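You operate a simulated robot arm through the tools that you are given. There is no shell and no other tool. Be economical: measure what you need, move in short steps, check, and stop when the job is done.

You run a simulated two-armed robot. Do the job below in one go: nothing can be reset, and whatever is moved stays where it is left.

Task
Take the red bag on the top of the display table and put it away on the top of the counter. Press the back right leg button three times. Take the white tub from the ledge of the left bay and leave it on the shelf of the bath table. Turn the middle dial to 5. Turn the dial of post b to 20% off. Fetch the short green carton and set it in the inside of the delivery crate. Take the red stop and put it on the top of the rental desk. Put the brown block on top of the black grip. Take the white foot and leave it on top of the black pad. Open the left drawer of the counter. Do these in any order. Set down upright: red bag, short green carton.

Only the result counts: the job must be done as asked and must still hold three seconds after the hand-in. Knocking over, shifting, dropping, spilling or breaking anything else fails it.

Robot
Two 7-joint arms with two-finger parallel grippers on one trunk, on a base that drives. Base frame: it is fixed to the floor where the robot stands at the start and does not move with it; the origin is under the middle of the robot, x ahead of it, y to its left, z up; the surface under the hand at the start is at about z = 0.72. Units: m, rad, N and s.
The left shoulder is at the start at [0.091, 0.174, 1.133], the right one opposite. With the tool pointing down near the work surface each hand reaches from about 0.1 to 0.7 m from the robot's upright axis, wherever it stands, measured 20 degrees to its own side. Places, roughly: back right leg button [0.6, -1.6, 1.3]; black grip (4x4x7 cm) [-9.9, -8.2, 0.9]; black pad (11x5x4 cm) [-9.8, -5.3, 0.8]; brown block (2x4x4 cm) [-9.6, -8.6, 0.9]; dial of post B [0.3, -5, 1.2]; inside of the delivery crate [-7.6, -7.8, 0.7]; left drawer of the counter [-8.6, 3, 0.8]; middle dial [0.3, -4.7, 1.6]; red bag [0.5, 0, 0.75]; red stop (3x3x4 cm) [-9.5, -7.5, 0.9]; shelf of the bath table [0.6, 2, 0.3]; short green carton [-7.5, -7, 0.75]; top of the counter [-8.4, 2.5, 0.9]; top of the rental desk [-5.4, -5.9, 0.9]; white foot (4x4x4 cm) [-9.8, -5.7, 0.8]; white tub [0.5, -2.75, 1]. Payload 3.6 kg a hand.
The TCP of each hand is the grasp point between the finger pads, 0.03 m short of the fingertips. In the tool frame z runs along the fingers and y along their closing line. Largest opening 0.11 m; finger width 0.02, thickness 0.01; the body of the gripper, 0.048 by 0.112 m, starts 0.055 m behind the TCP.
Orientation is told as [roll, pitch, yaw] about the base's x, y, z axes, in that order, counted from this pose: with the fingers straight down and closing along the base's y, the tool's x points along the base's -x, its y along +y and its z along -z.

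Tools
- The arms move only by the tool play_rows. It takes "left_plan", "right_plan" or both (then of equal length, played together; a hand with none holds still); each is a list of rows, each a list of 7 numbers: the shift along the tool's x, y, z in m, then the turn, a rotation vector about the tool's x, y, z in degrees, then the finger opening in m, from 0 to 0.11. In form: [[tx, ty, tz, rx, ry, rz, hand], ...]. A call has 1 to 20 rows; each row shifts and turns the commanded pose from where the row before left it, along the tool's axes as they then stand. Rows are played at 5 a second. More than 0.05 m and 0.15 rad between two rows, or a gripper value outside its range, and nothing of the call is played. A pose out of reach is approached as far as the arm can. The call stops where the force on the tool passes 40 N (or 10 N more than at its start, if that is more) or the arm is blocked; 0.2 s more then pass. The fingers move at their own pace (about 0.153 m/s each) and stop on an object; they squeeze with about 32 N. The grip force told is the motor's: it shows also when the fingers shut on nothing. Time passes only in rows, and 0.2 s behind the last, so rows that do not move let the fingers close. The reply holds the time, the measured pose of the TCP, the force on the tool along the base axes, the opening and the grip force, in the units named above and with some noise, with the torque about the TCP (base axes, N m) and any sound that the robot's microphone picked up.
- Cameras (640 x 400 px; columns grow to the right, rows downward): "scene" is now at [0.1821, 0.011, 1.2872]; the picture's right is [0.12, -0.99, 0.00], its down [-0.73, -0.09, -0.68] and it looks along [0.68, 0.09, -0.73] (base axes); focal length 265 px, centre (320, 200). "left" rides on the left gripper at [0.073, -0.017, -0.103] in its tool frame; the picture's right is [0.23, 0.97, 0.00], its down [-0.76, 0.18, -0.62] and it looks along [-0.61, 0.14, 0.78] (tool axes); focal length 222 px, centre (320, 200). "right" rides on the right gripper at [0.073, 0.017, -0.103] in its tool frame; the picture's right is [-0.23, 0.97, 0.00], its down [-0.76, -0.18, -0.62] and it looks along [-0.61, -0.14, 0.78] (tool axes); focal length 222 px, centre (320, 200). There is no depth. A picture from a camera that has moved, and an enlarged one, comes with that camera's place and axes in the base frame and with its lens.
- get_image(camera): a new picture of that camera. The clock stands still meanwhile.
- slide_trunk(by): slides the trunk up (or, below 0, down) by that many m; the arms and the scene camera ride with it, the base frame stays. It gives what a move gives, with no picture.
- base_move(legs): drives the robot by 1 to 6 legs, each [ahead, left, turn to the left] in m, m and rad, along the robot's own axes; the way and the turn of a leg run together, so that a leg with both is an arc; at most 1.5 m and 3.142 rad a leg. The arms and the cameras ride along, it lands a little off, and it stops where it bumps. It gives what a move gives.
- head_to(pan, tilt): turns the head with the scene camera to pan (to the left, within 1.501 rad either way) and tilt (down, from -0.506 to 1.204), counted from straight ahead of the robot. It gives what a move gives.
- enlarge(camera, box): a new picture of the part [left, top, right, bottom] of that camera's present view, enlarged. The clock stands still meanwhile.
- finish_job(): hands the job in; it is judged then, once.

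Go step by step. Nothing tells you exact positions but the pictures and the camera data: compare them with the known pose of the tool, close in by small moves and look again before you grip or let go. The budget is 483 turns and 230 pictures, counting those below and the enlarged ones. Unless the task says otherwise, let go and move clear before handing in, and close with one line.

The tools are called as a command line: name --argument value ..., lists and objects as JSON in quotes. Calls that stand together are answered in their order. play_rows: Moves the arms, as the interface text tells. Its arguments: {"type":"object","properties":{"left_plan":{"type":"array","items":{"type":"array","items":{"type":"number"}}},"right_plan":{"type":"array","items":{"type":"array","items":{"type":"number"}}}},"required":[]} The other tools are called the same way: slide_trunk (by) slides the trunk up or down; base_move (legs) drives the base; head_to (pan, tilt) turns the head that bears the scene camera; get_image (camera) takes a picture; enlarge (camera, box) takes an enlarged picture of a part of a camera's view; finish_job () hands the job in.

At the start:

```text
time: 0.0
left_ee_pos: [0.357, 0.2053, 1.051]
left_orientation: [-0.001, 0.002, 0.003]
left_contact_force: [0.1, 0.3, 0.2]
left_torque: [0.02, -0.02, -0.03]
left_grip_width: 0.1098
left_gripper_force: 0.0
right_ee_pos: [0.3413, -0.0728, 0.9937]
right_orientation: [0.0, 0.001, 0.0]
right_contact_force: [0.0, 0.3, 0.1]
right_torque: [0.04, -0.01, 0.0]
right_grip_width: 0.1098
right_gripper_force: 0.2
trunk travel left (down, up): [-0.25, 0.513]
robot x, y, heading: [0.002, -0.0019, -0.001]
head pan, tilt: [0.126, 0.819]
```

scene: 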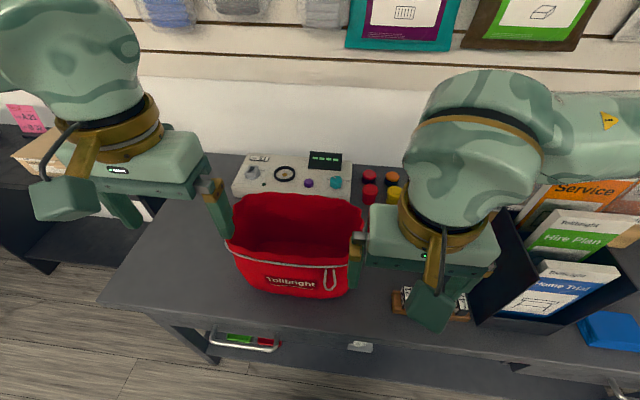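
right: 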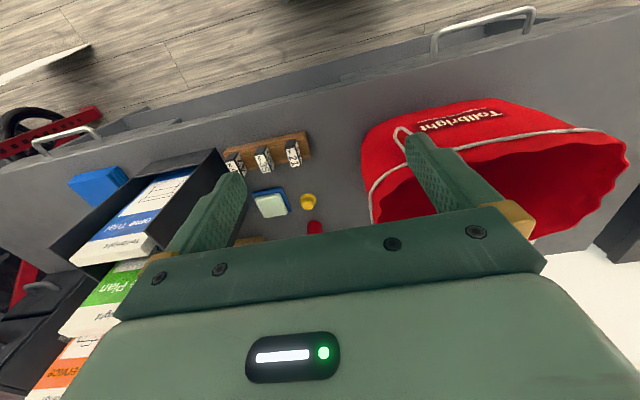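
left: 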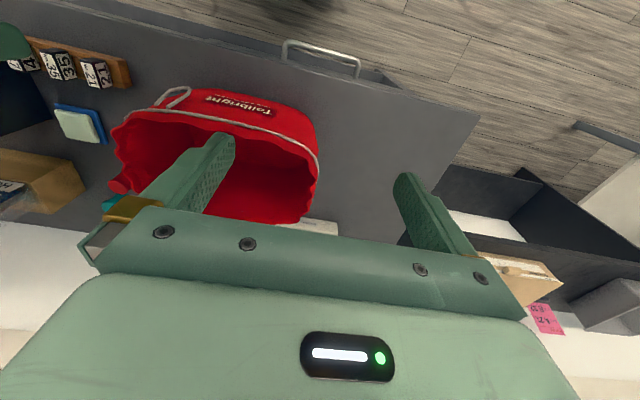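

I see the red bag on the display table with the hands above it. First I look around to learn the layout before driving.

head_to --pan -1.0 --tilt 0.3

get_image --camera "scene"

head_to --pan 1.2 --tilt 0.3

get_image --camera "scene"

```text
time: 1.4
left_ee_pos: [0.3572, 0.2049, 1.0512]
left_orientation: [-0.003, 0.0, 0.002]
left_contact_force: [-0.4, -0.3, -0.6]
left_torque: [0.01, -0.01, 0.01]
left_grip_width: 0.1101
left_gripper_force: 0.2
right_ee_pos: [0.3406, -0.0731, 0.9942]
right_orientation: [-0.001, 0.0, 0.001]
right_contact_force: [-1.1, -0.7, -0.1]
right_torque: [0.0, 0.02, -0.02]
right_grip_width: 0.1101
right_gripper_force: 0.1
trunk travel left (down, up): [-0.25, 0.513]
robot x, y, heading: [0.0001, 0.0019, -0.002]
head pan, tilt: [-1.0, 0.3]
```

```text
226 pictures are left
camera scene: at [0.1536, -0.0774, 1.3332], right [-0.84, -0.54, 0.0], down [-0.16, 0.25, -0.96], along [0.52, -0.8, -0.3], focal length 265 px, centre (320, 200)
```

scene: 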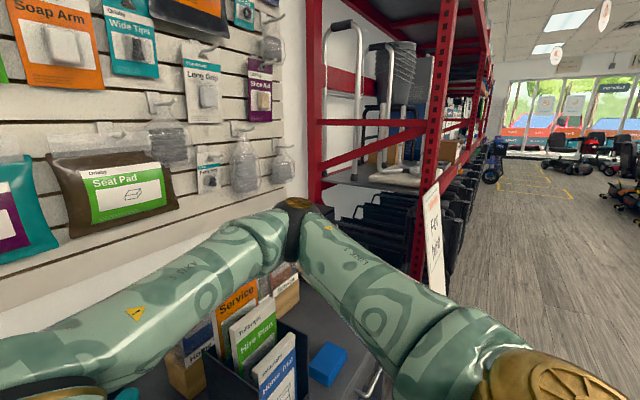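

```text
time: 3.4
left_ee_pos: [0.3571, 0.2054, 1.0506]
left_orientation: [-0.002, 0.002, 0.002]
left_contact_force: [0.6, 0.4, 0.1]
left_torque: [0.0, 0.01, 0.02]
left_grip_width: 0.1102
left_gripper_force: 0.0
right_ee_pos: [0.3401, -0.0732, 0.9933]
right_orientation: [0.0, 0.002, 0.001]
right_contact_force: [0.5, -0.3, -0.1]
right_torque: [0.02, 0.01, 0.01]
right_grip_width: 0.11
right_gripper_force: 0.1
trunk travel left (down, up): [-0.25, 0.513]
robot x, y, heading: [0.0004, -0.0021, 0.004]
head pan, tilt: [1.201, 0.3]
```

```text
225 pictures are left
camera scene: at [0.1369, 0.0881, 1.3332], right [0.93, -0.36, 0.0], down [-0.11, -0.28, -0.96], along [0.35, 0.89, -0.3], focal length 265 px, centre (320, 200)
```

scene: 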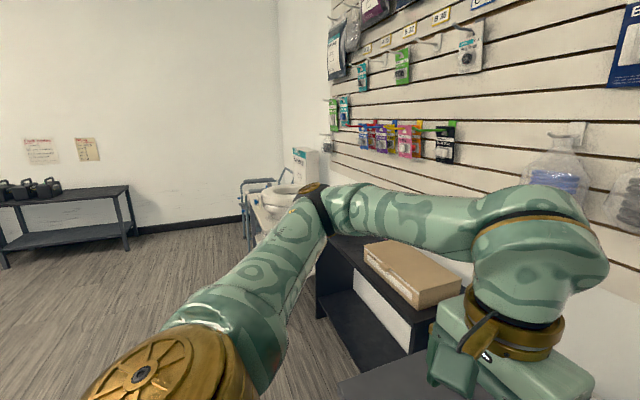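

Shelving with walkers is to the right and the bath table is to the left. I back off a bit and strafe right to look at the rack.

base_move --legs '[[-0.5, 0, 0], [0, -1.4, 0]]'

head_to --pan -0.2 --tilt 0.1

get_image --camera "scene"

```text
time: 12.9
left_ee_pos: [-0.1356, -1.1832, 1.0498]
left_orientation: [-0.001, 0.003, 0.008]
left_contact_force: [-0.1, 0.3, 0.1]
left_torque: [0.02, 0.05, 0.0]
left_grip_width: 0.1099
left_gripper_force: 0.1
right_ee_pos: [-0.1497, -1.4631, 0.9944]
right_orientation: [0.001, 0.004, 0.008]
right_contact_force: [0.8, 0.2, 0.4]
right_torque: [0.0, -0.03, 0.01]
right_grip_width: 0.1098
right_gripper_force: 0.0
trunk travel left (down, up): [-0.25, 0.513]
robot x, y, heading: [-0.4883, -1.3905, 0.005]
head pan, tilt: [1.201, 0.3]
```

```text
time: 14.4
left_ee_pos: [-0.1362, -1.1841, 1.0524]
left_orientation: [-0.002, 0.0, 0.008]
left_contact_force: [-0.1, 0.1, -0.2]
left_torque: [-0.01, -0.01, 0.03]
left_grip_width: 0.11
left_gripper_force: 0.0
right_ee_pos: [-0.1501, -1.4627, 0.9933]
right_orientation: [-0.001, 0.002, 0.008]
right_contact_force: [-0.1, -0.1, -0.4]
right_torque: [-0.04, 0.0, -0.02]
right_grip_width: 0.11
right_gripper_force: 0.2
trunk travel left (down, up): [-0.25, 0.513]
robot x, y, heading: [-0.4924, -1.3926, 0.002]
head pan, tilt: [-0.201, 0.099]
```

```text
224 pictures are left
camera scene: at [-0.2972, -1.4073, 1.3518], right [-0.19, -0.98, 0.0], down [-0.1, 0.02, -0.99], along [0.98, -0.19, -0.1], focal length 265 px, centre (320, 200)
```

scene: 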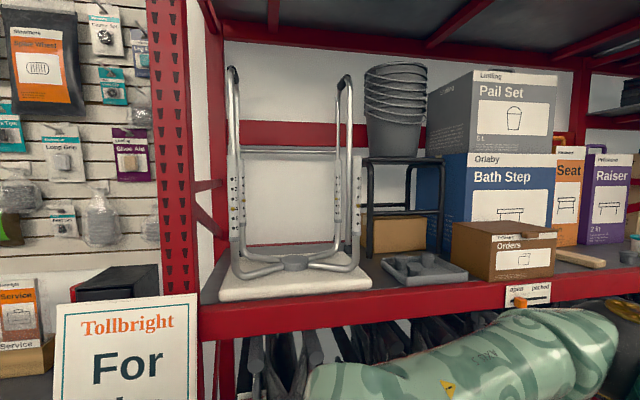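

A frame stands upside down on its white seat in the bay, with holes and buttons on its legs. I zoom in to find the back right leg button.

enlarge --camera "scene" --box '[200, 50, 392, 310]'

```text
1.54 times, centred on (296, 180) of scene
camera zoom: at [-0.2972, -1.4073, 1.3518], right [-0.19, -0.98, 0.0], down [-0.1, 0.02, -0.99], along [0.98, -0.19, -0.1], focal length 408 px, centre (357, 231)
```

zoom: 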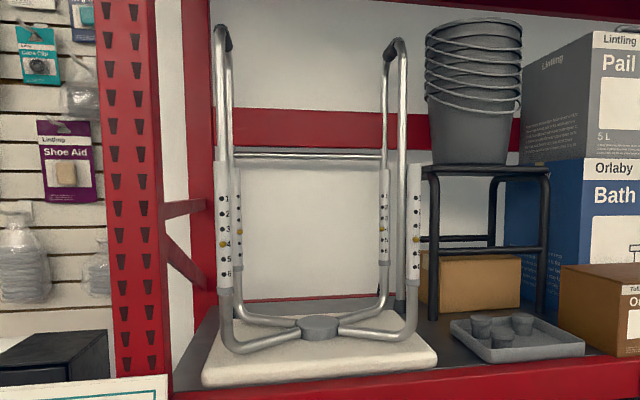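

I need parallax to fix the leg distance. I move right 0.3 m and look again.

base_move --legs '[[0, -0.3, 0]]'

head_to --pan 0.0 --tilt 0.1

get_image --camera "scene"

enlarge --camera "scene" --box '[280, 130, 400, 250]'

```text
time: 16.5
left_ee_pos: [-0.1324, -1.485, 1.0509]
left_orientation: [0.001, 0.001, 0.008]
left_contact_force: [-0.1, -0.6, 0.3]
left_torque: [0.02, 0.02, -0.01]
left_grip_width: 0.1099
left_gripper_force: 0.0
right_ee_pos: [-0.1475, -1.7637, 0.9938]
right_orientation: [0.0, 0.001, 0.008]
right_contact_force: [-0.4, 0.1, 0.7]
right_torque: [0.02, 0.01, 0.04]
right_grip_width: 0.1101
right_gripper_force: 0.1
trunk travel left (down, up): [-0.25, 0.513]
robot x, y, heading: [-0.4877, -1.6915, 0.006]
head pan, tilt: [-0.201, 0.099]
```

```text
time: 17.2
left_ee_pos: [-0.1334, -1.4831, 1.0511]
left_orientation: [-0.001, 0.002, 0.004]
left_contact_force: [-0.5, -0.9, -0.4]
left_torque: [-0.02, -0.01, 0.01]
left_grip_width: 0.11
left_gripper_force: 0.1
right_ee_pos: [-0.1487, -1.7633, 0.9937]
right_orientation: [-0.002, 0.001, 0.007]
right_contact_force: [0.0, 0.0, 0.1]
right_torque: [0.0, -0.02, -0.01]
right_grip_width: 0.11
right_gripper_force: 0.1
trunk travel left (down, up): [-0.25, 0.513]
robot x, y, heading: [-0.4892, -1.6925, 0.01]
head pan, tilt: [0.0, 0.099]
```

```text
222 pictures are left
camera scene: at [-0.2935, -1.6892, 1.3519], right [0.01, -1.0, 0.0], down [-0.1, 0.0, -0.99], along [0.99, 0.01, -0.1], focal length 265 px, centre (320, 200)
```

scene: 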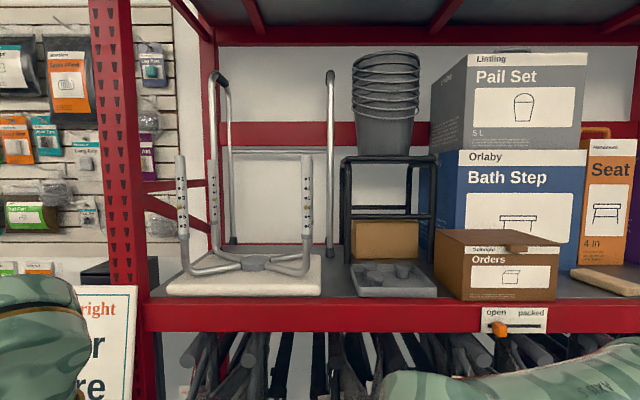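

```text
3.33 times, centred on (340, 190) of scene
camera zoom: at [-0.2935, -1.6892, 1.3519], right [0.01, -1.0, 0.0], down [-0.1, 0.0, -0.99], along [0.99, 0.01, -0.1], focal length 884 px, centre (253, 233)
```

zoom: 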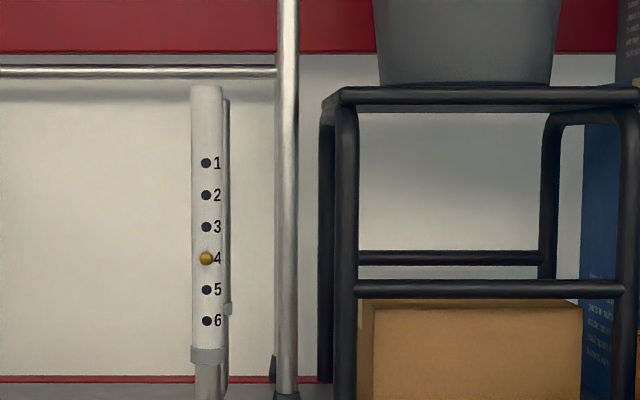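

The stool's back right leg button sits at about [0.62, -1.64, 1.26], behind the front right leg, so I must reach it obliquely between the legs. I prepare the right hand pointing forward with fingers shut.

play_rows --right_plan '[[-0.04, 0, 0, 0, 0, 0, 0.05], [-0.04, 0, 0, 0, 0, 0, 0], [-0.04, 0, 0, 0, 0, 0, 0], [0, 0, 0, 0, -7.5, 0, 0], [0, 0, 0, 0, -7.5, 0, 0], [0, 0, 0, 0, -7.5, 0, 0], [0, 0, 0, 0, -7.5, 0, 0], [0, 0, 0, 0, -7.5, 0, 0], [0, 0, 0, 0, -7.5, 0, 0], [0, 0, 0, 0, -7.5, 0, 0], [0, 0, 0, 0, -7.5, 0, 0], [0, 0, 0, 0, -7.5, 0, 0], [0, 0, 0, 0, -7.5, 0, 0], [0, 0, 0, 0, -7.5, 0, 0], [0, 0, 0, 0, -7.5, 0, 0], [-0.045, 0, 0, 0, 0, 0, 0], [-0.045, 0, 0, 0, 0, 0, 0], [-0.045, 0, 0, 0, 0, 0, 0], [-0.045, 0, 0, 0, 0, 0, 0], [-0.045, 0, 0, 0, 0, 0, 0]]'

base_move --legs '[[0, 0.62, 0], [0, 0, -0.6]]'

head_to --pan 0.0 --tilt 0.35

get_image --camera "scene"

```text
time: 21.4
left_ee_pos: [-0.1337, -1.4843, 1.0506]
left_orientation: [0.0, 0.002, 0.007]
left_contact_force: [1.0, 0.1, 0.6]
left_torque: [-0.04, -0.03, 0.01]
left_grip_width: 0.1099
left_gripper_force: 0.1
right_ee_pos: [0.0256, -1.7408, 1.3243]
right_orientation: [-0.389, -1.569, 0.394]
right_contact_force: [-0.5, 0.0, 0.0]
right_torque: [0.01, 0.0, -0.02]
right_grip_width: 0.0
right_gripper_force: 32.2
right hand out of reach, approached as far as the arm can: row 13, 14, 15
trunk travel left (down, up): [-0.25, 0.513]
robot x, y, heading: [-0.4879, -1.6897, 0.007]
head pan, tilt: [0.0, 0.099]
```

```text
time: 26.5
left_ee_pos: [-0.0812, -1.094, 1.0497]
left_orientation: [-0.001, 0.001, -0.586]
left_contact_force: [-0.6, 0.0, 1.1]
left_torque: [0.02, 0.04, 0.04]
left_grip_width: 0.1103
left_gripper_force: 0.0
right_ee_pos: [-0.092, -1.3956, 1.3226]
right_orientation: [0.023, -1.567, -0.609]
right_contact_force: [0.6, -0.5, -0.2]
right_torque: [-0.01, -0.03, 0.01]
right_grip_width: 0.0
right_gripper_force: 31.5
trunk travel left (down, up): [-0.25, 0.513]
robot x, y, heading: [-0.4931, -1.067, -0.58]
head pan, tilt: [0.0, 0.099]
```

```text
time: 27.3
left_ee_pos: [-0.0817, -1.0931, 1.0507]
left_orientation: [-0.002, 0.003, -0.585]
left_contact_force: [0.0, -0.3, -0.6]
left_torque: [0.01, -0.03, 0.0]
left_grip_width: 0.1101
left_gripper_force: 0.0
right_ee_pos: [-0.0923, -1.3948, 1.3217]
right_orientation: [-0.137, -1.568, -0.447]
right_contact_force: [-0.5, 0.3, 0.3]
right_torque: [-0.03, 0.0, -0.04]
right_grip_width: 0.0
right_gripper_force: 31.5
trunk travel left (down, up): [-0.25, 0.513]
robot x, y, heading: [-0.4934, -1.0698, -0.584]
head pan, tilt: [0.0, 0.351]
```

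```text
220 pictures are left
camera scene: at [-0.3287, -1.1742, 1.3285], right [-0.55, -0.83, 0.0], down [-0.29, 0.19, -0.94], along [0.78, -0.52, -0.34], focal length 265 px, centre (320, 200)
```

scene: 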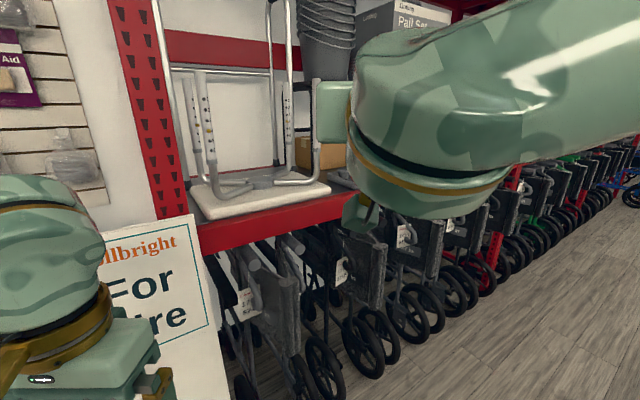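

The sign on the left crowds the base if I use the right arm, so I switch to the left hand. I return the right hand to its pose and raise the left one forward.

play_rows --left_plan '[[-0.04, 0, 0, 0, 0, 0, 0.05], [-0.04, 0, 0, 0, 0, 0, 0], [-0.04, 0, 0, 0, 0, 0, 0], [0, 0, -0.045, 0, 0, 0, 0], [0, 0, -0.045, 0, 0, 0, 0], [0, 0, -0.045, 0, 0, 0, 0], [0, 0, -0.045, 0, 0, 0, 0], [0, 0, 0, 0, -7.5, 0, 0], [0, 0, 0, 0, -7.5, 0, 0], [0, 0, 0, 0, -7.5, 0, 0], [0, 0, 0, 0, -7.5, 0, 0], [0, 0, 0, 0, -7.5, 0, 0], [0, 0, 0, 0, -7.5, 0, 0], [0, 0, 0, 0, -7.5, 0, 0], [0, 0, 0, 0, -7.5, 0, 0], [0, 0, 0, 0, -7.5, 0, 0], [0, 0, 0, 0, -7.5, 0, 0], [0, 0, 0, 0, -7.5, 0, 0], [0, 0, 0, 0, -7.5, 0, 0]]' --right_plan '[[0.045, 0, 0, 0, 0, 0, 0], [0.045, 0, 0, 0, 0, 0, 0], [0.045, 0, 0, 0, 0, 0, 0], [0.045, 0, 0, 0, 0, 0, 0], [0, 0, 0, 0, 7.5, 0, 0], [0, 0, 0, 0, 7.5, 0, 0], [0, 0, 0, 0, 7.5, 0, 0], [0, 0, 0, 0, 7.5, 0, 0], [0, 0, 0, 0, 7.5, 0, 0], [0, 0, 0, 0, 7.5, 0, 0], [0, 0, 0, 0, 7.5, 0, 0], [0, 0, 0, 0, 7.5, 0, 0], [0, 0, 0, 0, 7.5, 0, 0], [0, 0, 0, 0, 7.5, 0, 0], [0, 0, 0, 0, 7.5, 0, 0], [0, 0, 0, 0, 7.5, 0, 0], [0.04, 0, 0, 0, 0, 0, 0], [0.04, 0, 0, 0, 0, 0, 0], [0.04, -0.04, 0, 0, 0, 0, 0]]'

```text
refused: row 19 steps farther than a row can; nothing moved
```

play_rows --left_plan '[[-0.04, 0, 0, 0, 0, 0, 0.05], [-0.04, 0, 0, 0, 0, 0, 0], [-0.04, 0, 0, 0, 0, 0, 0], [0, 0, -0.045, 0, 0, 0, 0], [0, 0, -0.045, 0, 0, 0, 0], [0, 0, -0.045, 0, 0, 0, 0], [0, 0, -0.045, 0, 0, 0, 0], [0, 0, 0, 0, -7.5, 0, 0], [0, 0, 0, 0, -7.5, 0, 0], [0, 0, 0, 0, -7.5, 0, 0], [0, 0, 0, 0, -7.5, 0, 0], [0, 0, 0, 0, -7.5, 0, 0], [0, 0, 0, 0, -7.5, 0, 0], [0, 0, 0, 0, -7.5, 0, 0], [0, 0, 0, 0, -7.5, 0, 0], [0, 0, 0, 0, -7.5, 0, 0], [0, 0, 0, 0, -7.5, 0, 0], [0, 0, 0, 0, -7.5, 0, 0], [0, 0, 0, 0, -7.5, 0, 0]]' --right_plan '[[0.045, 0, 0, 0, 0, 0, 0], [0.045, 0, 0, 0, 0, 0, 0], [0.045, 0, 0, 0, 0, 0, 0], [0.045, 0, 0, 0, 0, 0, 0], [0, 0, 0, 0, 7.5, 0, 0], [0, 0, 0, 0, 7.5, 0, 0], [0, 0, 0, 0, 7.5, 0, 0], [0, 0, 0, 0, 7.5, 0, 0], [0, 0, 0, 0, 7.5, 0, 0], [0, 0, 0, 0, 7.5, 0, 0], [0, 0, 0, 0, 7.5, 0, 0], [0, 0, 0, 0, 7.5, 0, 0], [0, 0, 0, 0, 7.5, 0, 0], [0, 0, 0, 0, 7.5, 0, 0], [0, 0, 0, 0, 7.5, 0, 0], [0, 0, 0, 0, 7.5, 0, 0], [0.04, 0, 0, 0, 0, 0, 0], [0.04, 0, 0, 0, 0, 0, 0], [0.04, 0, 0, 0, 0, 0, 0]]'

base_move --legs '[[0, -0.416, 0]]'

get_image --camera "scene"

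```text
time: 31.3
left_ee_pos: [0.0223, -1.1708, 1.2028]
left_orientation: [0.001, -1.35, -0.599]
left_contact_force: [-0.4, -0.2, 0.2]
left_torque: [0.0, -0.04, -0.02]
left_grip_width: 0.0001
left_gripper_force: 31.8
left hand out of reach, approached as far as the arm can: row 7, 17, 18, 19
right_ee_pos: [-0.1938, -1.3283, 1.1413]
right_orientation: [0.0, -0.001, -0.586]
right_contact_force: [0.1, 0.0, -0.8]
right_torque: [0.0, -0.03, 0.02]
right_grip_width: 0.0
right_gripper_force: 32.3
trunk travel left (down, up): [-0.25, 0.513]
robot x, y, heading: [-0.4946, -1.0678, -0.585]
head pan, tilt: [0.0, 0.351]
```

```text
time: 33.9
left_ee_pos: [-0.2083, -1.5208, 1.203]
left_orientation: [0.005, -1.347, -0.603]
left_contact_force: [-0.1, 0.3, 0.0]
left_torque: [-0.03, 0.03, 0.0]
left_grip_width: 0.0001
left_gripper_force: 32.1
right_ee_pos: [-0.4237, -1.6785, 1.1424]
right_orientation: [0.001, 0.001, -0.586]
right_contact_force: [-0.4, 0.7, -0.1]
right_torque: [-0.01, 0.02, 0.02]
right_grip_width: 0.0
right_gripper_force: 32.2
trunk travel left (down, up): [-0.25, 0.513]
robot x, y, heading: [-0.7227, -1.4118, -0.588]
head pan, tilt: [0.0, 0.351]
```

```text
219 pictures are left
camera scene: at [-0.5596, -1.5217, 1.3285], right [-0.55, -0.83, 0.0], down [-0.29, 0.19, -0.94], along [0.78, -0.52, -0.34], focal length 265 px, centre (320, 200)
```

scene: 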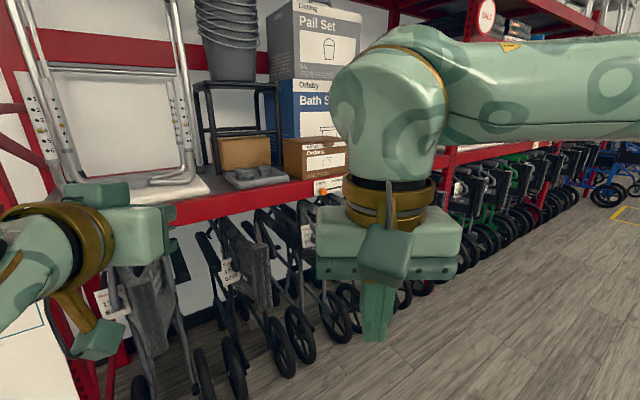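

I strafe back left so the left hand lies on the approach line, then go partly forward, raising the trunk slightly.

base_move --legs '[[0, 0.36, 0], [0.25, 0, 0]]'

slide_trunk --by 0.1

play_rows --left_plan '[[0, 0, 0.03, 0, 0, 0, 0], [0, 0, 0.03, 0, -4, 0, 0], [0, 0, 0.03, 0, -4, 0, 0], [0, 0, 0, 0, -4, 0, 0]]'

get_image --camera "scene"

get_image --camera "left"

```text
time: 37.6
left_ee_pos: [0.1983, -1.3595, 1.2015]
left_orientation: [0.003, -1.345, -0.601]
left_contact_force: [-0.3, -0.3, -0.3]
left_torque: [-0.02, 0.0, 0.02]
left_grip_width: 0.0
left_gripper_force: 32.3
right_ee_pos: [-0.0182, -1.5144, 1.1413]
right_orientation: [0.0, 0.001, -0.588]
right_contact_force: [-0.4, -0.4, 1.2]
right_torque: [0.02, 0.01, -0.01]
right_grip_width: 0.0001
right_gripper_force: 32.2
trunk travel left (down, up): [-0.25, 0.513]
robot x, y, heading: [-0.3183, -1.2518, -0.585]
head pan, tilt: [0.0, 0.351]
```

```text
time: 38.9
left_ee_pos: [0.1979, -1.3589, 1.3002]
left_orientation: [0.003, -1.346, -0.599]
left_contact_force: [0.6, 0.0, 0.2]
left_torque: [-0.02, 0.01, 0.01]
left_grip_width: 0.0
left_gripper_force: 32.2
right_ee_pos: [-0.0178, -1.5145, 1.241]
right_orientation: [0.002, 0.004, -0.585]
right_contact_force: [0.7, 0.2, -0.4]
right_torque: [0.01, 0.0, 0.04]
right_grip_width: 0.0
right_gripper_force: 32.1
trunk travel left (down, up): [-0.35, 0.413]
robot x, y, heading: [-0.3209, -1.2549, -0.584]
head pan, tilt: [0.0, 0.351]
```

```text
time: 39.9
left_ee_pos: [0.2435, -1.4297, 1.3741]
left_orientation: [0.072, -1.539, -0.663]
left_contact_force: [-0.8, 0.0, 0.1]
left_torque: [-0.03, 0.02, 0.04]
left_grip_width: 0.0
left_gripper_force: 32.3
left hand out of reach, approached as far as the arm can: row 2, 3, 4
right_ee_pos: [-0.0205, -1.515, 1.2418]
right_orientation: [0.002, 0.0, -0.586]
right_contact_force: [-0.1, -0.3, 0.4]
right_torque: [0.02, -0.02, 0.0]
right_grip_width: 0.0
right_gripper_force: 31.8
trunk travel left (down, up): [-0.35, 0.413]
robot x, y, heading: [-0.3191, -1.2545, -0.586]
head pan, tilt: [0.0, 0.351]
```

```text
218 pictures are left
camera scene: at [-0.1914, -1.337, 1.4309], right [-0.55, -0.83, 0.0], down [-0.28, 0.19, -0.94], along [0.78, -0.52, -0.34], focal length 265 px, centre (320, 200)
```

scene: 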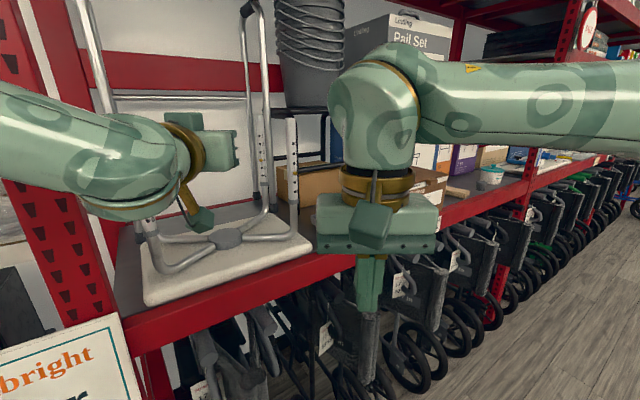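

```text
217 pictures are left
camera left: at [0.1454, -1.3845, 1.3069], right [0.54, 0.81, -0.22], down [-0.4, 0.48, 0.78], along [0.74, -0.33, 0.58], focal length 222 px, centre (320, 200)
```

left: 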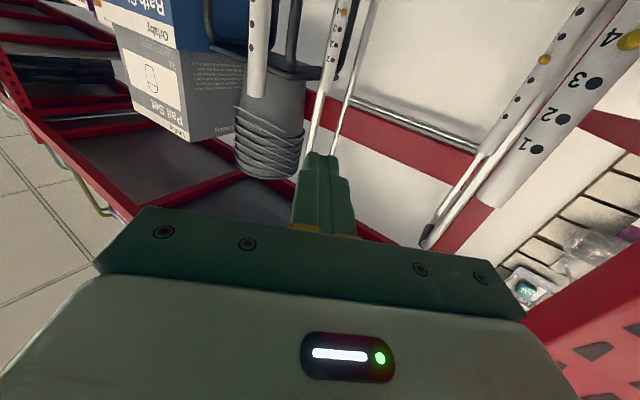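

The hand points forward now but sits high; I lower it along the tool x and check that it tracks.

play_rows --left_plan '[[0.03, 0, 0, 0, 0, 0, 0], [0.03, 0, 0, 0, 0, 0, 0], [0.03, 0, 0, 0, 0, 0, 0]]'

get_image --camera "left"

```text
time: 40.7
left_ee_pos: [0.2172, -1.4614, 1.3546]
left_orientation: [0.064, -1.545, -0.654]
left_contact_force: [-0.5, -0.4, -1.3]
left_torque: [0.01, 0.0, 0.05]
left_grip_width: 0.0
left_gripper_force: 31.7
left hand out of reach, approached as far as the arm can: row 1, 2, 3
right_ee_pos: [-0.019, -1.5155, 1.2418]
right_orientation: [0.0, 0.003, -0.585]
right_contact_force: [0.4, 0.0, -0.9]
right_torque: [0.03, 0.04, 0.01]
right_grip_width: 0.0
right_gripper_force: 31.4
trunk travel left (down, up): [-0.35, 0.413]
robot x, y, heading: [-0.3153, -1.2535, -0.588]
head pan, tilt: [0.0, 0.351]
```

```text
216 pictures are left
camera left: at [0.121, -1.4167, 1.2859], right [0.54, 0.81, -0.23], down [-0.4, 0.48, 0.78], along [0.74, -0.33, 0.59], focal length 222 px, centre (320, 200)
```

left: 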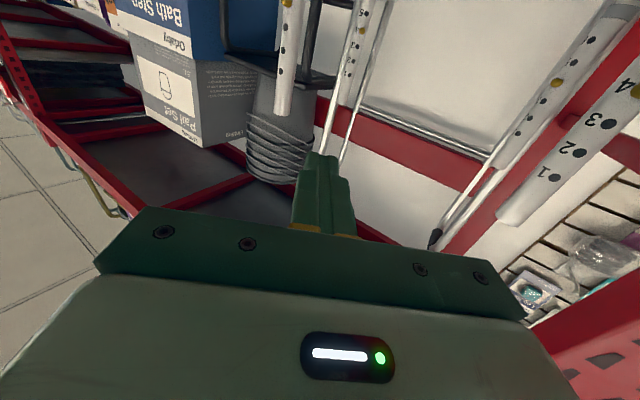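

Forward-pointing only works when the hand is above the shoulder. I raise the hand relative to the trunk, then lower the trunk.

play_rows --left_plan '[[-0.04, 0, 0, 0, 0, 0, 0], [-0.04, 0, 0, 0, 0, 0, 0], [-0.04, 0, 0, 0, 0, 0, 0], [-0.04, 0, 0, 0, 0, 0, 0], [-0.04, 0, 0, 0, 0, 0, 0]]'

slide_trunk --by -0.15

get_image --camera "left"

```text
time: 41.9
left_ee_pos: [0.2197, -1.4623, 1.555]
left_orientation: [0.048, -1.557, -0.649]
left_contact_force: [0.0, 0.6, -0.2]
left_torque: [0.01, 0.0, -0.02]
left_grip_width: 0.0
left_gripper_force: 32.2
right_ee_pos: [-0.019, -1.5141, 1.2408]
right_orientation: [-0.002, -0.002, -0.585]
right_contact_force: [-0.3, 1.0, -0.2]
right_torque: [-0.06, 0.0, -0.02]
right_grip_width: 0.0
right_gripper_force: 31.9
trunk travel left (down, up): [-0.35, 0.413]
robot x, y, heading: [-0.3187, -1.2523, -0.588]
head pan, tilt: [0.0, 0.351]
```

```text
time: 43.6
left_ee_pos: [0.218, -1.4618, 1.4052]
left_orientation: [0.033, -1.559, -0.63]
left_contact_force: [-0.5, -0.2, 0.1]
left_torque: [-0.01, -0.01, 0.0]
left_grip_width: 0.0001
left_gripper_force: 32.2
right_ee_pos: [-0.0192, -1.5139, 1.0922]
right_orientation: [0.0, 0.001, -0.588]
right_contact_force: [-0.1, 1.4, -0.7]
right_torque: [-0.01, 0.0, 0.0]
right_grip_width: 0.0
right_gripper_force: 31.8
trunk travel left (down, up): [-0.2, 0.563]
robot x, y, heading: [-0.3166, -1.2527, -0.588]
head pan, tilt: [0.0, 0.351]
```

```text
215 pictures are left
camera left: at [0.1225, -1.4164, 1.3351], right [0.55, 0.81, -0.23], down [-0.41, 0.49, 0.77], along [0.73, -0.33, 0.6], focal length 222 px, centre (320, 200)
```

left: 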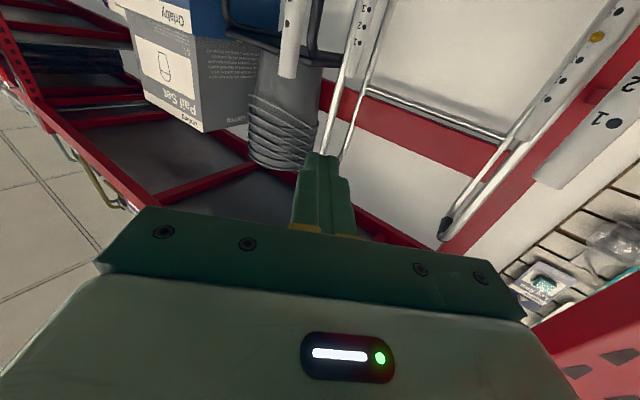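

I shift left 0.075 and lower the trunk so the fingers come level with the button, then view from the scene camera.

play_rows --left_plan '[[0, 0.04, 0, 0, 0, 0, 0], [0, 0.035, 0, 0, 0, 0, 0]]'

slide_trunk --by -0.14

get_image --camera "left"

get_image --camera "scene"

```text
time: 44.2
left_ee_pos: [0.2612, -1.3993, 1.4038]
left_orientation: [0.054, -1.557, -0.654]
left_contact_force: [0.4, -0.3, 0.4]
left_torque: [0.04, 0.02, -0.03]
left_grip_width: 0.0
left_gripper_force: 31.7
right_ee_pos: [-0.0182, -1.5151, 1.0917]
right_orientation: [0.0, 0.003, -0.587]
right_contact_force: [-0.6, 0.3, 0.3]
right_torque: [0.01, -0.01, 0.03]
right_grip_width: 0.0
right_gripper_force: 31.4
trunk travel left (down, up): [-0.2, 0.563]
robot x, y, heading: [-0.3176, -1.2514, -0.59]
head pan, tilt: [0.0, 0.351]
```

```text
time: 45.9
left_ee_pos: [0.261, -1.4, 1.2654]
left_orientation: [0.025, -1.555, -0.621]
left_contact_force: [0.1, 0.2, 0.1]
left_torque: [0.0, -0.01, 0.03]
left_grip_width: 0.0
left_gripper_force: 32.6
right_ee_pos: [-0.0188, -1.514, 0.9524]
right_orientation: [0.0, 0.0, -0.588]
right_contact_force: [0.1, 0.3, 0.1]
right_torque: [-0.02, -0.02, 0.01]
right_grip_width: 0.0
right_gripper_force: 32.1
trunk travel left (down, up): [-0.06, 0.703]
robot x, y, heading: [-0.3178, -1.2522, -0.586]
head pan, tilt: [0.0, 0.351]
```

```text
214 pictures are left
camera left: at [0.1649, -1.3543, 1.195], right [0.55, 0.81, -0.23], down [-0.41, 0.49, 0.77], along [0.73, -0.33, 0.6], focal length 222 px, centre (320, 200)
```

left: 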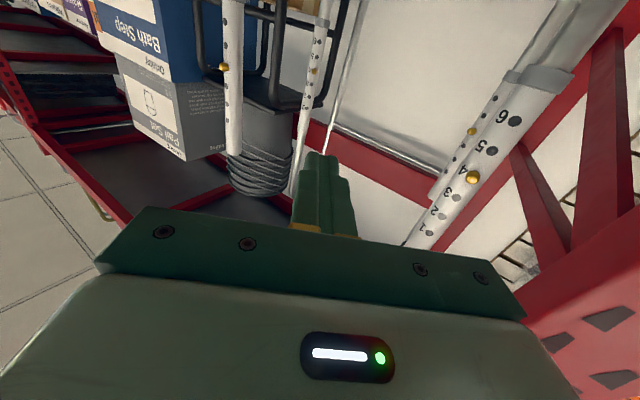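

```text
213 pictures are left
camera scene: at [-0.0637, -1.4197, 1.1276], right [-0.55, -0.83, 0.0], down [-0.29, 0.19, -0.94], along [0.78, -0.52, -0.34], focal length 265 px, centre (320, 200)
```

scene: 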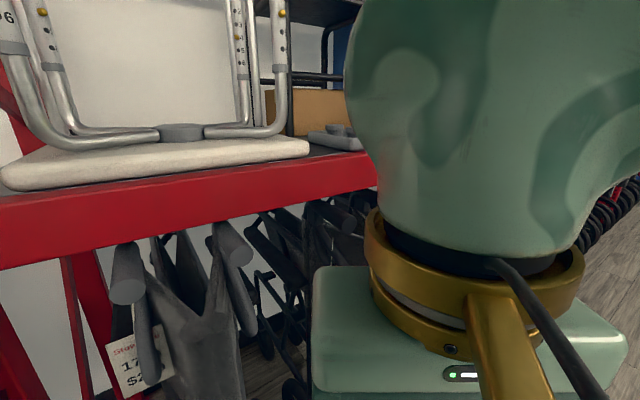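

Triangulation puts the button at about [0.60, -1.645, 1.266]. I tuck the right hand, align the left hand and drive forward 0.2 m.

play_rows --left_plan '[[-0.006, -0.012, 0, 0, 0, 0, 0], [0, 0, 0, 0, 0, 0, 0], [0, 0, 0, 0, 0, 0, 0], [0, 0, 0, 0, 0, 0, 0], [0, 0, 0, 0, 0, 0, 0]]' --right_plan '[[0, 0, -0.04, 0, 0, 0, 0], [0, 0, -0.04, 0, 0, 0, 0], [0.04, 0, 0, 0, 0, 0, 0], [0.04, 0, 0, 0, 0, 0, 0], [0.04, 0, 0, 0, 0, 0, 0]]'

base_move --legs '[[0.18, 0, 0]]'

get_image --camera "left"

get_image --camera "scene"

```text
time: 46.5
left_ee_pos: [0.254, -1.4105, 1.269]
left_orientation: [0.017, -1.559, -0.615]
left_contact_force: [0.1, -0.5, 0.2]
left_torque: [-0.02, 0.02, 0.01]
left_grip_width: 0.0
left_gripper_force: 32.0
right_ee_pos: [-0.0155, -1.5173, 1.0116]
right_orientation: [-0.002, -0.003, -0.591]
right_contact_force: [4.4, -0.5, -3.0]
right_torque: [-0.19, 0.18, -0.23]
right_grip_width: 0.0
right_gripper_force: 31.7
trunk travel left (down, up): [-0.06, 0.703]
robot x, y, heading: [-0.3205, -1.2522, -0.59]
head pan, tilt: [0.0, 0.351]
stopped in row 2 (right hand): the force on the tool passed its limit at 61 N (the readings are from after the stop); the commanded pose is now the measured one
```

```text
time: 47.8
left_ee_pos: [0.3226, -1.4658, 1.2847]
left_orientation: [2.246, -1.544, -2.834]
left_contact_force: [0.2, 0.4, -0.6]
left_torque: [0.0, -0.01, -0.01]
left_grip_width: 0.0
left_gripper_force: 32.1
right_ee_pos: [0.0689, -1.5752, 1.0158]
right_orientation: [0.009, -0.014, -0.574]
right_contact_force: [0.8, -0.7, -0.5]
right_torque: [-0.07, 0.09, -0.1]
right_grip_width: 0.0001
right_gripper_force: 32.1
trunk travel left (down, up): [-0.06, 0.703]
robot x, y, heading: [-0.2277, -1.3134, -0.571]
head pan, tilt: [0.0, 0.351]
stopped in leg 1: the robot was blocked; the commanded pose is now the measured one
```

```text
212 pictures are left
camera left: at [0.2299, -1.4213, 1.212], right [0.55, 0.81, -0.21], down [-0.44, 0.49, 0.76], along [0.71, -0.32, 0.62], focal length 222 px, centre (320, 200)
```

left: 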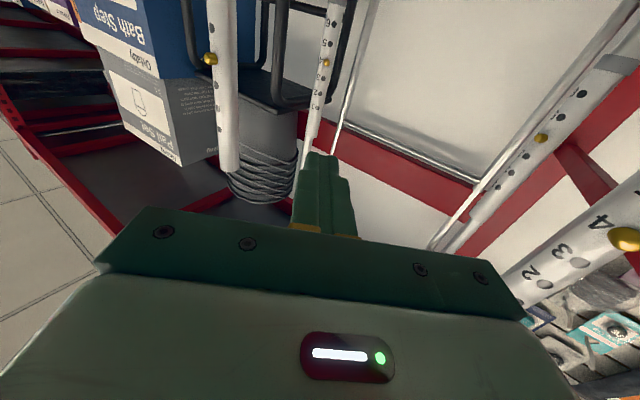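

```text
211 pictures are left
camera scene: at [0.0169, -1.4799, 1.1307], right [-0.54, -0.84, -0.01], down [-0.28, 0.19, -0.94], along [0.8, -0.51, -0.33], focal length 265 px, centre (320, 200)
```

scene: 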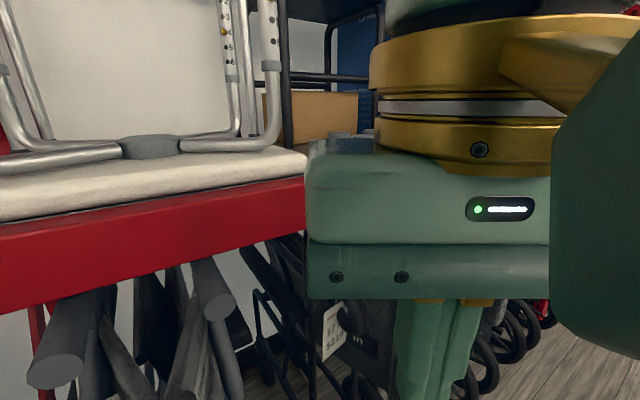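

The base was blocked. I back off slightly and look down to see what it touched.

base_move --legs '[[-0.03, 0, 0]]'

head_to --pan 0.6 --tilt 1.0

get_image --camera "scene"

head_to --pan -1.0 --tilt 0.6

get_image --camera "scene"

```text
time: 48.6
left_ee_pos: [0.3155, -1.4559, 1.2744]
left_orientation: [1.238, -1.555, -1.829]
left_contact_force: [-0.1, -0.1, 0.1]
left_torque: [-0.03, -0.01, -0.01]
left_grip_width: 0.0
left_gripper_force: 32.6
right_ee_pos: [0.0536, -1.5624, 1.0124]
right_orientation: [0.004, -0.001, -0.581]
right_contact_force: [-0.4, -1.5, -0.2]
right_torque: [0.06, 0.04, 0.05]
right_grip_width: 0.0002
right_gripper_force: 32.2
trunk travel left (down, up): [-0.06, 0.703]
robot x, y, heading: [-0.2499, -1.293, -0.577]
head pan, tilt: [0.0, 0.351]
```

```text
time: 49.6
left_ee_pos: [0.3149, -1.4542, 1.2748]
left_orientation: [1.363, -1.559, -1.959]
left_contact_force: [0.9, 0.3, 0.2]
left_torque: [0.0, -0.03, -0.01]
left_grip_width: 0.0001
left_gripper_force: 31.9
right_ee_pos: [0.0588, -1.5627, 1.0069]
right_orientation: [-0.006, -0.015, -0.61]
right_contact_force: [91.8, 12.2, -108.4]
right_torque: [-8.99, 2.21, -7.4]
right_grip_width: 0.0
right_gripper_force: 31.5
trunk travel left (down, up): [-0.06, 0.703]
robot x, y, heading: [-0.2465, -1.2957, -0.584]
head pan, tilt: [0.6, 1.0]
```

```text
210 pictures are left
camera scene: at [0.0085, -1.4499, 1.1095], right [-0.41, -0.91, -0.01], down [-0.47, 0.22, -0.86], along [0.78, -0.35, -0.52], focal length 265 px, centre (320, 200)
```

scene: 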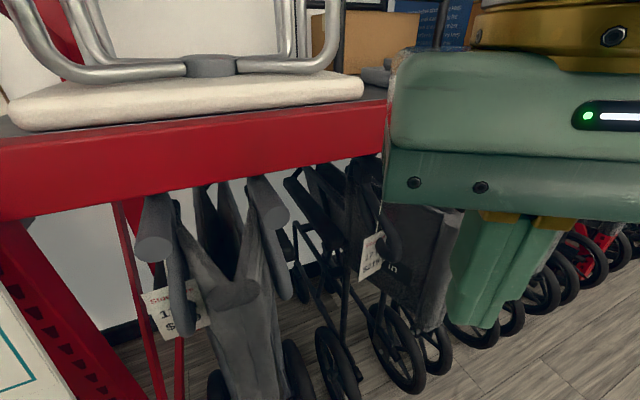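

```text
time: 51.3
left_ee_pos: [0.3159, -1.4536, 1.2752]
left_orientation: [1.351, -1.559, -1.943]
left_contact_force: [-0.2, -0.7, -0.2]
left_torque: [0.02, -0.02, -0.02]
left_grip_width: 0.0001
left_gripper_force: 32.1
right_ee_pos: [0.055, -1.5615, 1.0125]
right_orientation: [0.007, -0.004, -0.583]
right_contact_force: [14.6, -121.9, -22.7]
right_torque: [12.55, 0.37, 5.79]
right_grip_width: 0.0
right_gripper_force: 31.2
trunk travel left (down, up): [-0.06, 0.703]
robot x, y, heading: [-0.2471, -1.2949, -0.579]
head pan, tilt: [-1.0, 0.6]
```

```text
209 pictures are left
camera scene: at [-0.0308, -1.491, 1.1061], right [-0.88, -0.48, 0.0], down [-0.26, 0.48, -0.83], along [0.4, -0.73, -0.55], focal length 265 px, centre (320, 200)
```

scene: 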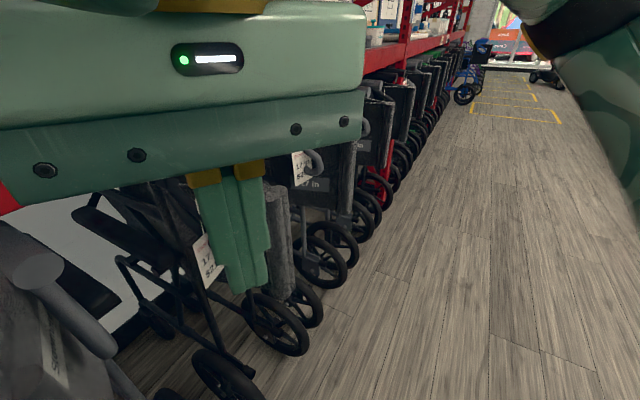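

The right hand was pressing against my own head. I lower it and swing it out to the right.

play_rows --right_plan '[[0, 0, 0.03, 0, 0, 0, 0], [0, 0, 0.03, 0, 0, 0, 0], [0, -0.04, 0, 0, 0, 0, 0], [0, -0.04, 0, 0, 0, 0, 0], [0, -0.04, 0, 0, 0, 0, 0], [0, -0.04, 0, 0, 0, 0, 0]]'

head_to --pan 0.0 --tilt 0.35

get_image --camera "scene"

```text
time: 52.7
left_ee_pos: [0.316, -1.4532, 1.275]
left_orientation: [1.387, -1.558, -1.984]
left_contact_force: [0.2, -0.1, 0.4]
left_torque: [0.0, -0.01, 0.02]
left_grip_width: 0.0
left_gripper_force: 32.0
right_ee_pos: [-0.033, -1.6938, 0.9531]
right_orientation: [0.003, -0.005, -0.582]
right_contact_force: [0.4, -0.1, -0.3]
right_torque: [0.01, 0.01, 0.0]
right_grip_width: 0.0
right_gripper_force: 31.8
trunk travel left (down, up): [-0.06, 0.703]
robot x, y, heading: [-0.2465, -1.2936, -0.577]
head pan, tilt: [-1.0, 0.6]
```

```text
time: 54.0
left_ee_pos: [0.3147, -1.4512, 1.2756]
left_orientation: [1.415, -1.559, -2.01]
left_contact_force: [-0.6, 0.4, 0.1]
left_torque: [0.01, -0.01, -0.02]
left_grip_width: 0.0002
left_gripper_force: 32.0
right_ee_pos: [-0.0335, -1.6919, 0.9515]
right_orientation: [0.004, -0.004, -0.582]
right_contact_force: [1.0, -0.6, 0.7]
right_torque: [0.02, -0.01, -0.02]
right_grip_width: 0.0001
right_gripper_force: 31.9
trunk travel left (down, up): [-0.06, 0.703]
robot x, y, heading: [-0.2525, -1.2959, -0.579]
head pan, tilt: [0.0, 0.351]
```

```text
208 pictures are left
camera scene: at [0.0042, -1.4629, 1.1274], right [-0.55, -0.84, 0.0], down [-0.29, 0.19, -0.94], along [0.79, -0.51, -0.34], focal length 265 px, centre (320, 200)
```

scene: 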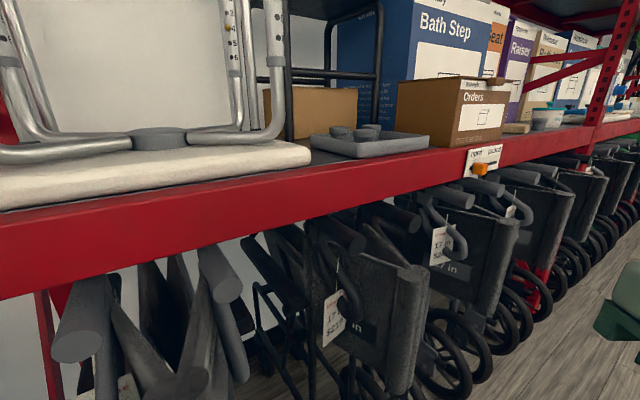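

The view is clear, nothing is disturbed, and the left hand is aligned with the button. I advance 0.2 m.

play_rows --left_plan '[[0, 0, 0.04, 0, 0, 0, 0], [0, 0, 0.04, 0, 0, 0, 0], [0, 0, 0.04, 0, 0, 0, 0], [0, 0, 0.04, 0, 0, 0, 0], [0, 0, 0.04, 0, 0, 0, 0]]'

get_image --camera "left"

get_image --camera "scene"

```text
time: 55.4
left_ee_pos: [0.4809, -1.4537, 1.3126]
left_orientation: [2.869, -1.511, 2.913]
left_contact_force: [0.1, 0.1, 0.2]
left_torque: [-0.06, 0.01, 0.02]
left_grip_width: 0.0
left_gripper_force: 32.0
right_ee_pos: [0.0038, -1.641, 0.9562]
right_orientation: [0.005, -0.016, -0.479]
right_contact_force: [-0.2, 0.0, 0.1]
right_torque: [-0.04, -0.04, 0.03]
right_grip_width: 0.0003
right_gripper_force: 32.0
trunk travel left (down, up): [-0.06, 0.703]
robot x, y, heading: [-0.2446, -1.2685, -0.478]
head pan, tilt: [0.0, 0.351]
stopped in row 5 (left hand): the arm was blocked; the commanded pose is now the measured one
```

```text
207 pictures are left
camera left: at [0.3873, -1.4205, 1.2352], right [0.48, 0.85, -0.21], down [-0.51, 0.46, 0.73], along [0.72, -0.24, 0.65], focal length 222 px, centre (320, 200)
```

left: 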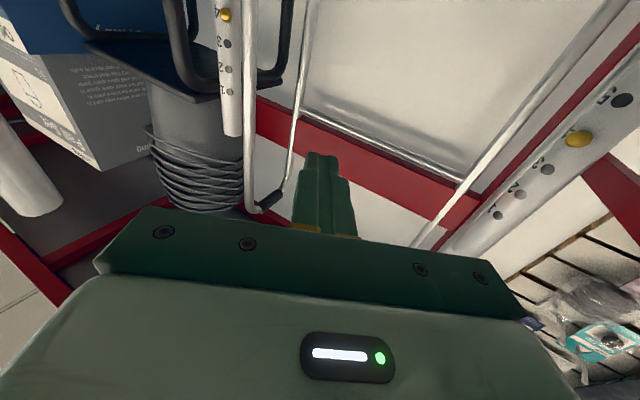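

```text
206 pictures are left
camera scene: at [0.0144, -1.4085, 1.1316], right [-0.46, -0.89, -0.01], down [-0.29, 0.16, -0.94], along [0.84, -0.43, -0.33], focal length 265 px, centre (320, 200)
```

scene: 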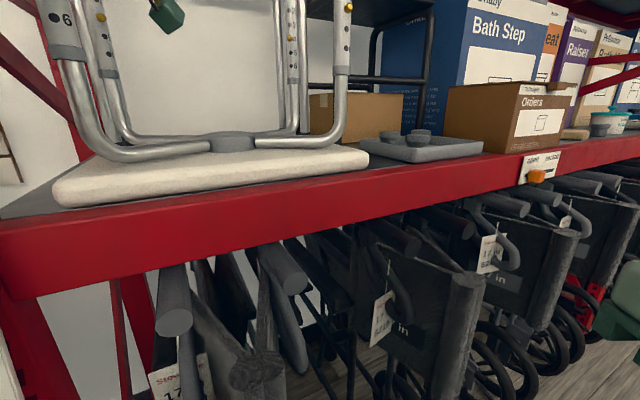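

The left arm was blocked, probably by the rack post at its left. I retreat and check that the stool hasn't moved.

play_rows --left_plan '[[0, 0, -0.04, 0, 0, 0, 0], [0, 0, -0.04, 0, 0, 0, 0], [0, 0, -0.04, 0, 0, 0, 0], [0, 0, -0.04, 0, 0, 0, 0], [0, 0, -0.04, 0, 0, 0, 0]]'

head_to --pan 0.8 --tilt 0.2

get_image --camera "scene"

```text
time: 56.6
left_ee_pos: [0.3252, -1.3678, 1.2879]
left_orientation: [2.816, -1.536, 2.965]
left_contact_force: [-0.3, 0.0, 0.6]
left_torque: [0.01, 0.05, 0.02]
left_grip_width: 0.0
left_gripper_force: 32.1
right_ee_pos: [0.011, -1.6449, 0.9514]
right_orientation: [-0.001, -0.004, -0.487]
right_contact_force: [0.0, 0.6, -1.2]
right_torque: [0.0, 0.02, -0.01]
right_grip_width: 0.0001
right_gripper_force: 31.9
trunk travel left (down, up): [-0.06, 0.703]
robot x, y, heading: [-0.2446, -1.275, -0.484]
head pan, tilt: [0.0, 0.351]
```

```text
time: 57.7
left_ee_pos: [0.3253, -1.3674, 1.2898]
left_orientation: [2.855, -1.538, 2.926]
left_contact_force: [-0.6, 0.9, -0.5]
left_torque: [0.01, -0.01, 0.0]
left_grip_width: 0.0
left_gripper_force: 32.6
right_ee_pos: [0.0108, -1.6456, 0.954]
right_orientation: [0.0, -0.007, -0.487]
right_contact_force: [0.3, -0.3, -0.5]
right_torque: [-0.02, -0.01, 0.01]
right_grip_width: 0.0
right_gripper_force: 32.1
trunk travel left (down, up): [-0.06, 0.703]
robot x, y, heading: [-0.2401, -1.273, -0.484]
head pan, tilt: [0.799, 0.201]
```

```text
205 pictures are left
camera scene: at [0.0309, -1.3407, 1.1425], right [0.31, -0.95, 0.0], down [-0.19, -0.06, -0.98], along [0.93, 0.3, -0.2], focal length 265 px, centre (320, 200)
```

scene: 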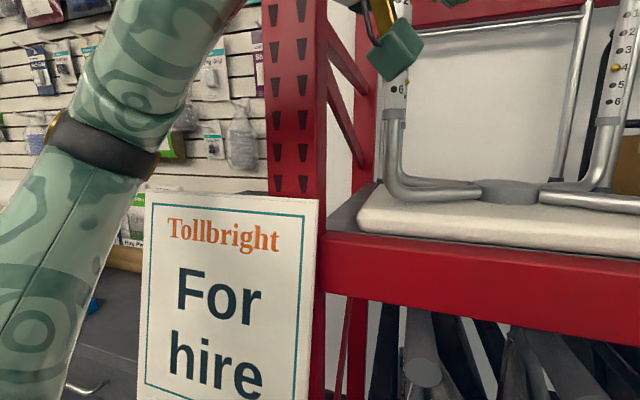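

The post blocks the left elbow, so I'll approach from the right with the right arm (elbow in free space). I back off, then swap the hands' poses.

base_move --legs '[[-0.35, 0, 0]]'

slide_trunk --by 0.14

play_rows --left_plan '[[0, 0, 0, 0, 7.5, 0, 0], [0, 0, 0, 0, 7.5, 0, 0], [0, 0, 0, 0, 7.5, 0, 0], [0, 0, 0, 0, 7.5, 0, 0], [0, 0, 0, 0, 7.5, 0, 0], [0, 0, 0, 0, 7.5, 0, 0], [0, 0, 0, 0, 7.5, 0, 0], [0, 0, 0, 0, 7.5, 0, 0], [0, 0, 0, 0, 7.5, 0, 0], [0, 0, 0, 0, 7.5, 0, 0], [0, 0, 0, 0, 7.5, 0, 0], [0, 0, 0, 0, 7.5, 0, 0], [0, 0, 0.045, 0, 0, 0, 0], [0.03, 0, 0.03, 0, 0, 0, 0], [0.03, 0, 0.03, 0, 0, 0, 0], [0.03, 0, 0.03, 0, 0, 0, 0], [0.03, 0, 0.03, 0, 0, 0, 0], [0.03, 0, 0.03, 0, 0, 0, 0], [0, 0, 0, 0, 0, 0, 0]]' --right_plan '[[-0.035, 0, -0.03, 0, 0, 0, 0], [-0.035, 0, -0.03, 0, 0, 0, 0], [-0.035, 0, -0.03, 0, 0, 0, 0], [-0.035, 0, -0.03, 0, 0, 0, 0], [0, 0, -0.03, 0, -7.5, 0, 0], [0, 0, -0.03, 0, -7.5, 0, 0], [0, 0, -0.03, 0, -7.5, 0, 0], [0, 0, 0, 0, -7.5, 0, 0], [0, 0, 0, 0, -7.5, 0, 0], [0, 0, 0, 0, -7.5, 0, 0], [-0.02, 0, 0, 0, -7.5, 0, 0], [-0.02, 0, 0, 0, -7.5, 0, 0], [-0.02, 0, 0, 0, -7.5, 0, 0], [-0.02, 0, 0, 0, -7.5, 0, 0], [-0.02, 0, 0, 0, -7.5, 0, 0], [-0.02, 0, 0, 0, -7.5, 0, 0], [0, 0, 0, 0, 0, 0, 0], [0, 0, 0, 0, 0, 0, 0], [0, 0, 0, 0, 0, 0, 0]]'

```text
time: 60.0
left_ee_pos: [0.0174, -1.2027, 1.2869]
left_orientation: [2.867, -1.539, 2.917]
left_contact_force: [-0.5, -0.1, -0.1]
left_torque: [-0.01, 0.02, -0.06]
left_grip_width: 0.0002
left_gripper_force: 32.6
right_ee_pos: [-0.2965, -1.4835, 0.9521]
right_orientation: [-0.002, -0.003, -0.485]
right_contact_force: [-0.8, 0.2, 0.8]
right_torque: [-0.01, -0.05, -0.01]
right_grip_width: 0.0
right_gripper_force: 32.0
trunk travel left (down, up): [-0.06, 0.703]
robot x, y, heading: [-0.5546, -1.1095, -0.482]
head pan, tilt: [0.799, 0.201]
```

```text
time: 61.6
left_ee_pos: [0.0199, -1.2047, 1.4251]
left_orientation: [2.849, -1.541, 2.933]
left_contact_force: [-0.6, 0.7, -0.2]
left_torque: [0.03, 0.0, 0.0]
left_grip_width: 0.0001
left_gripper_force: 32.4
right_ee_pos: [-0.2955, -1.483, 1.0915]
right_orientation: [-0.002, -0.002, -0.486]
right_contact_force: [-1.0, -0.3, 0.4]
right_torque: [-0.03, 0.02, 0.03]
right_grip_width: 0.0
right_gripper_force: 32.1
trunk travel left (down, up): [-0.2, 0.563]
robot x, y, heading: [-0.556, -1.1088, -0.48]
head pan, tilt: [0.799, 0.201]
```

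```text
time: 65.6
left_ee_pos: [-0.1501, -1.0954, 1.0424]
left_orientation: [-0.027, -0.25, -0.455]
left_contact_force: [-0.6, -0.6, 0.3]
left_torque: [0.0, 0.01, -0.01]
left_grip_width: 0.0001
left_gripper_force: 32.1
left hand out of reach, approached as far as the arm can: row 5, 6, 7, 8, 9, 10, 11, 12
right_ee_pos: [-0.1938, -1.5381, 1.3555]
right_orientation: [-2.711, -1.569, 2.229]
right_contact_force: [0.2, 0.0, -0.5]
right_torque: [0.02, 0.01, 0.06]
right_grip_width: 0.0002
right_gripper_force: 31.7
right hand out of reach, approached as far as the arm can: row 3, 4
trunk travel left (down, up): [-0.2, 0.563]
robot x, y, heading: [-0.5536, -1.1121, -0.475]
head pan, tilt: [0.799, 0.201]
```

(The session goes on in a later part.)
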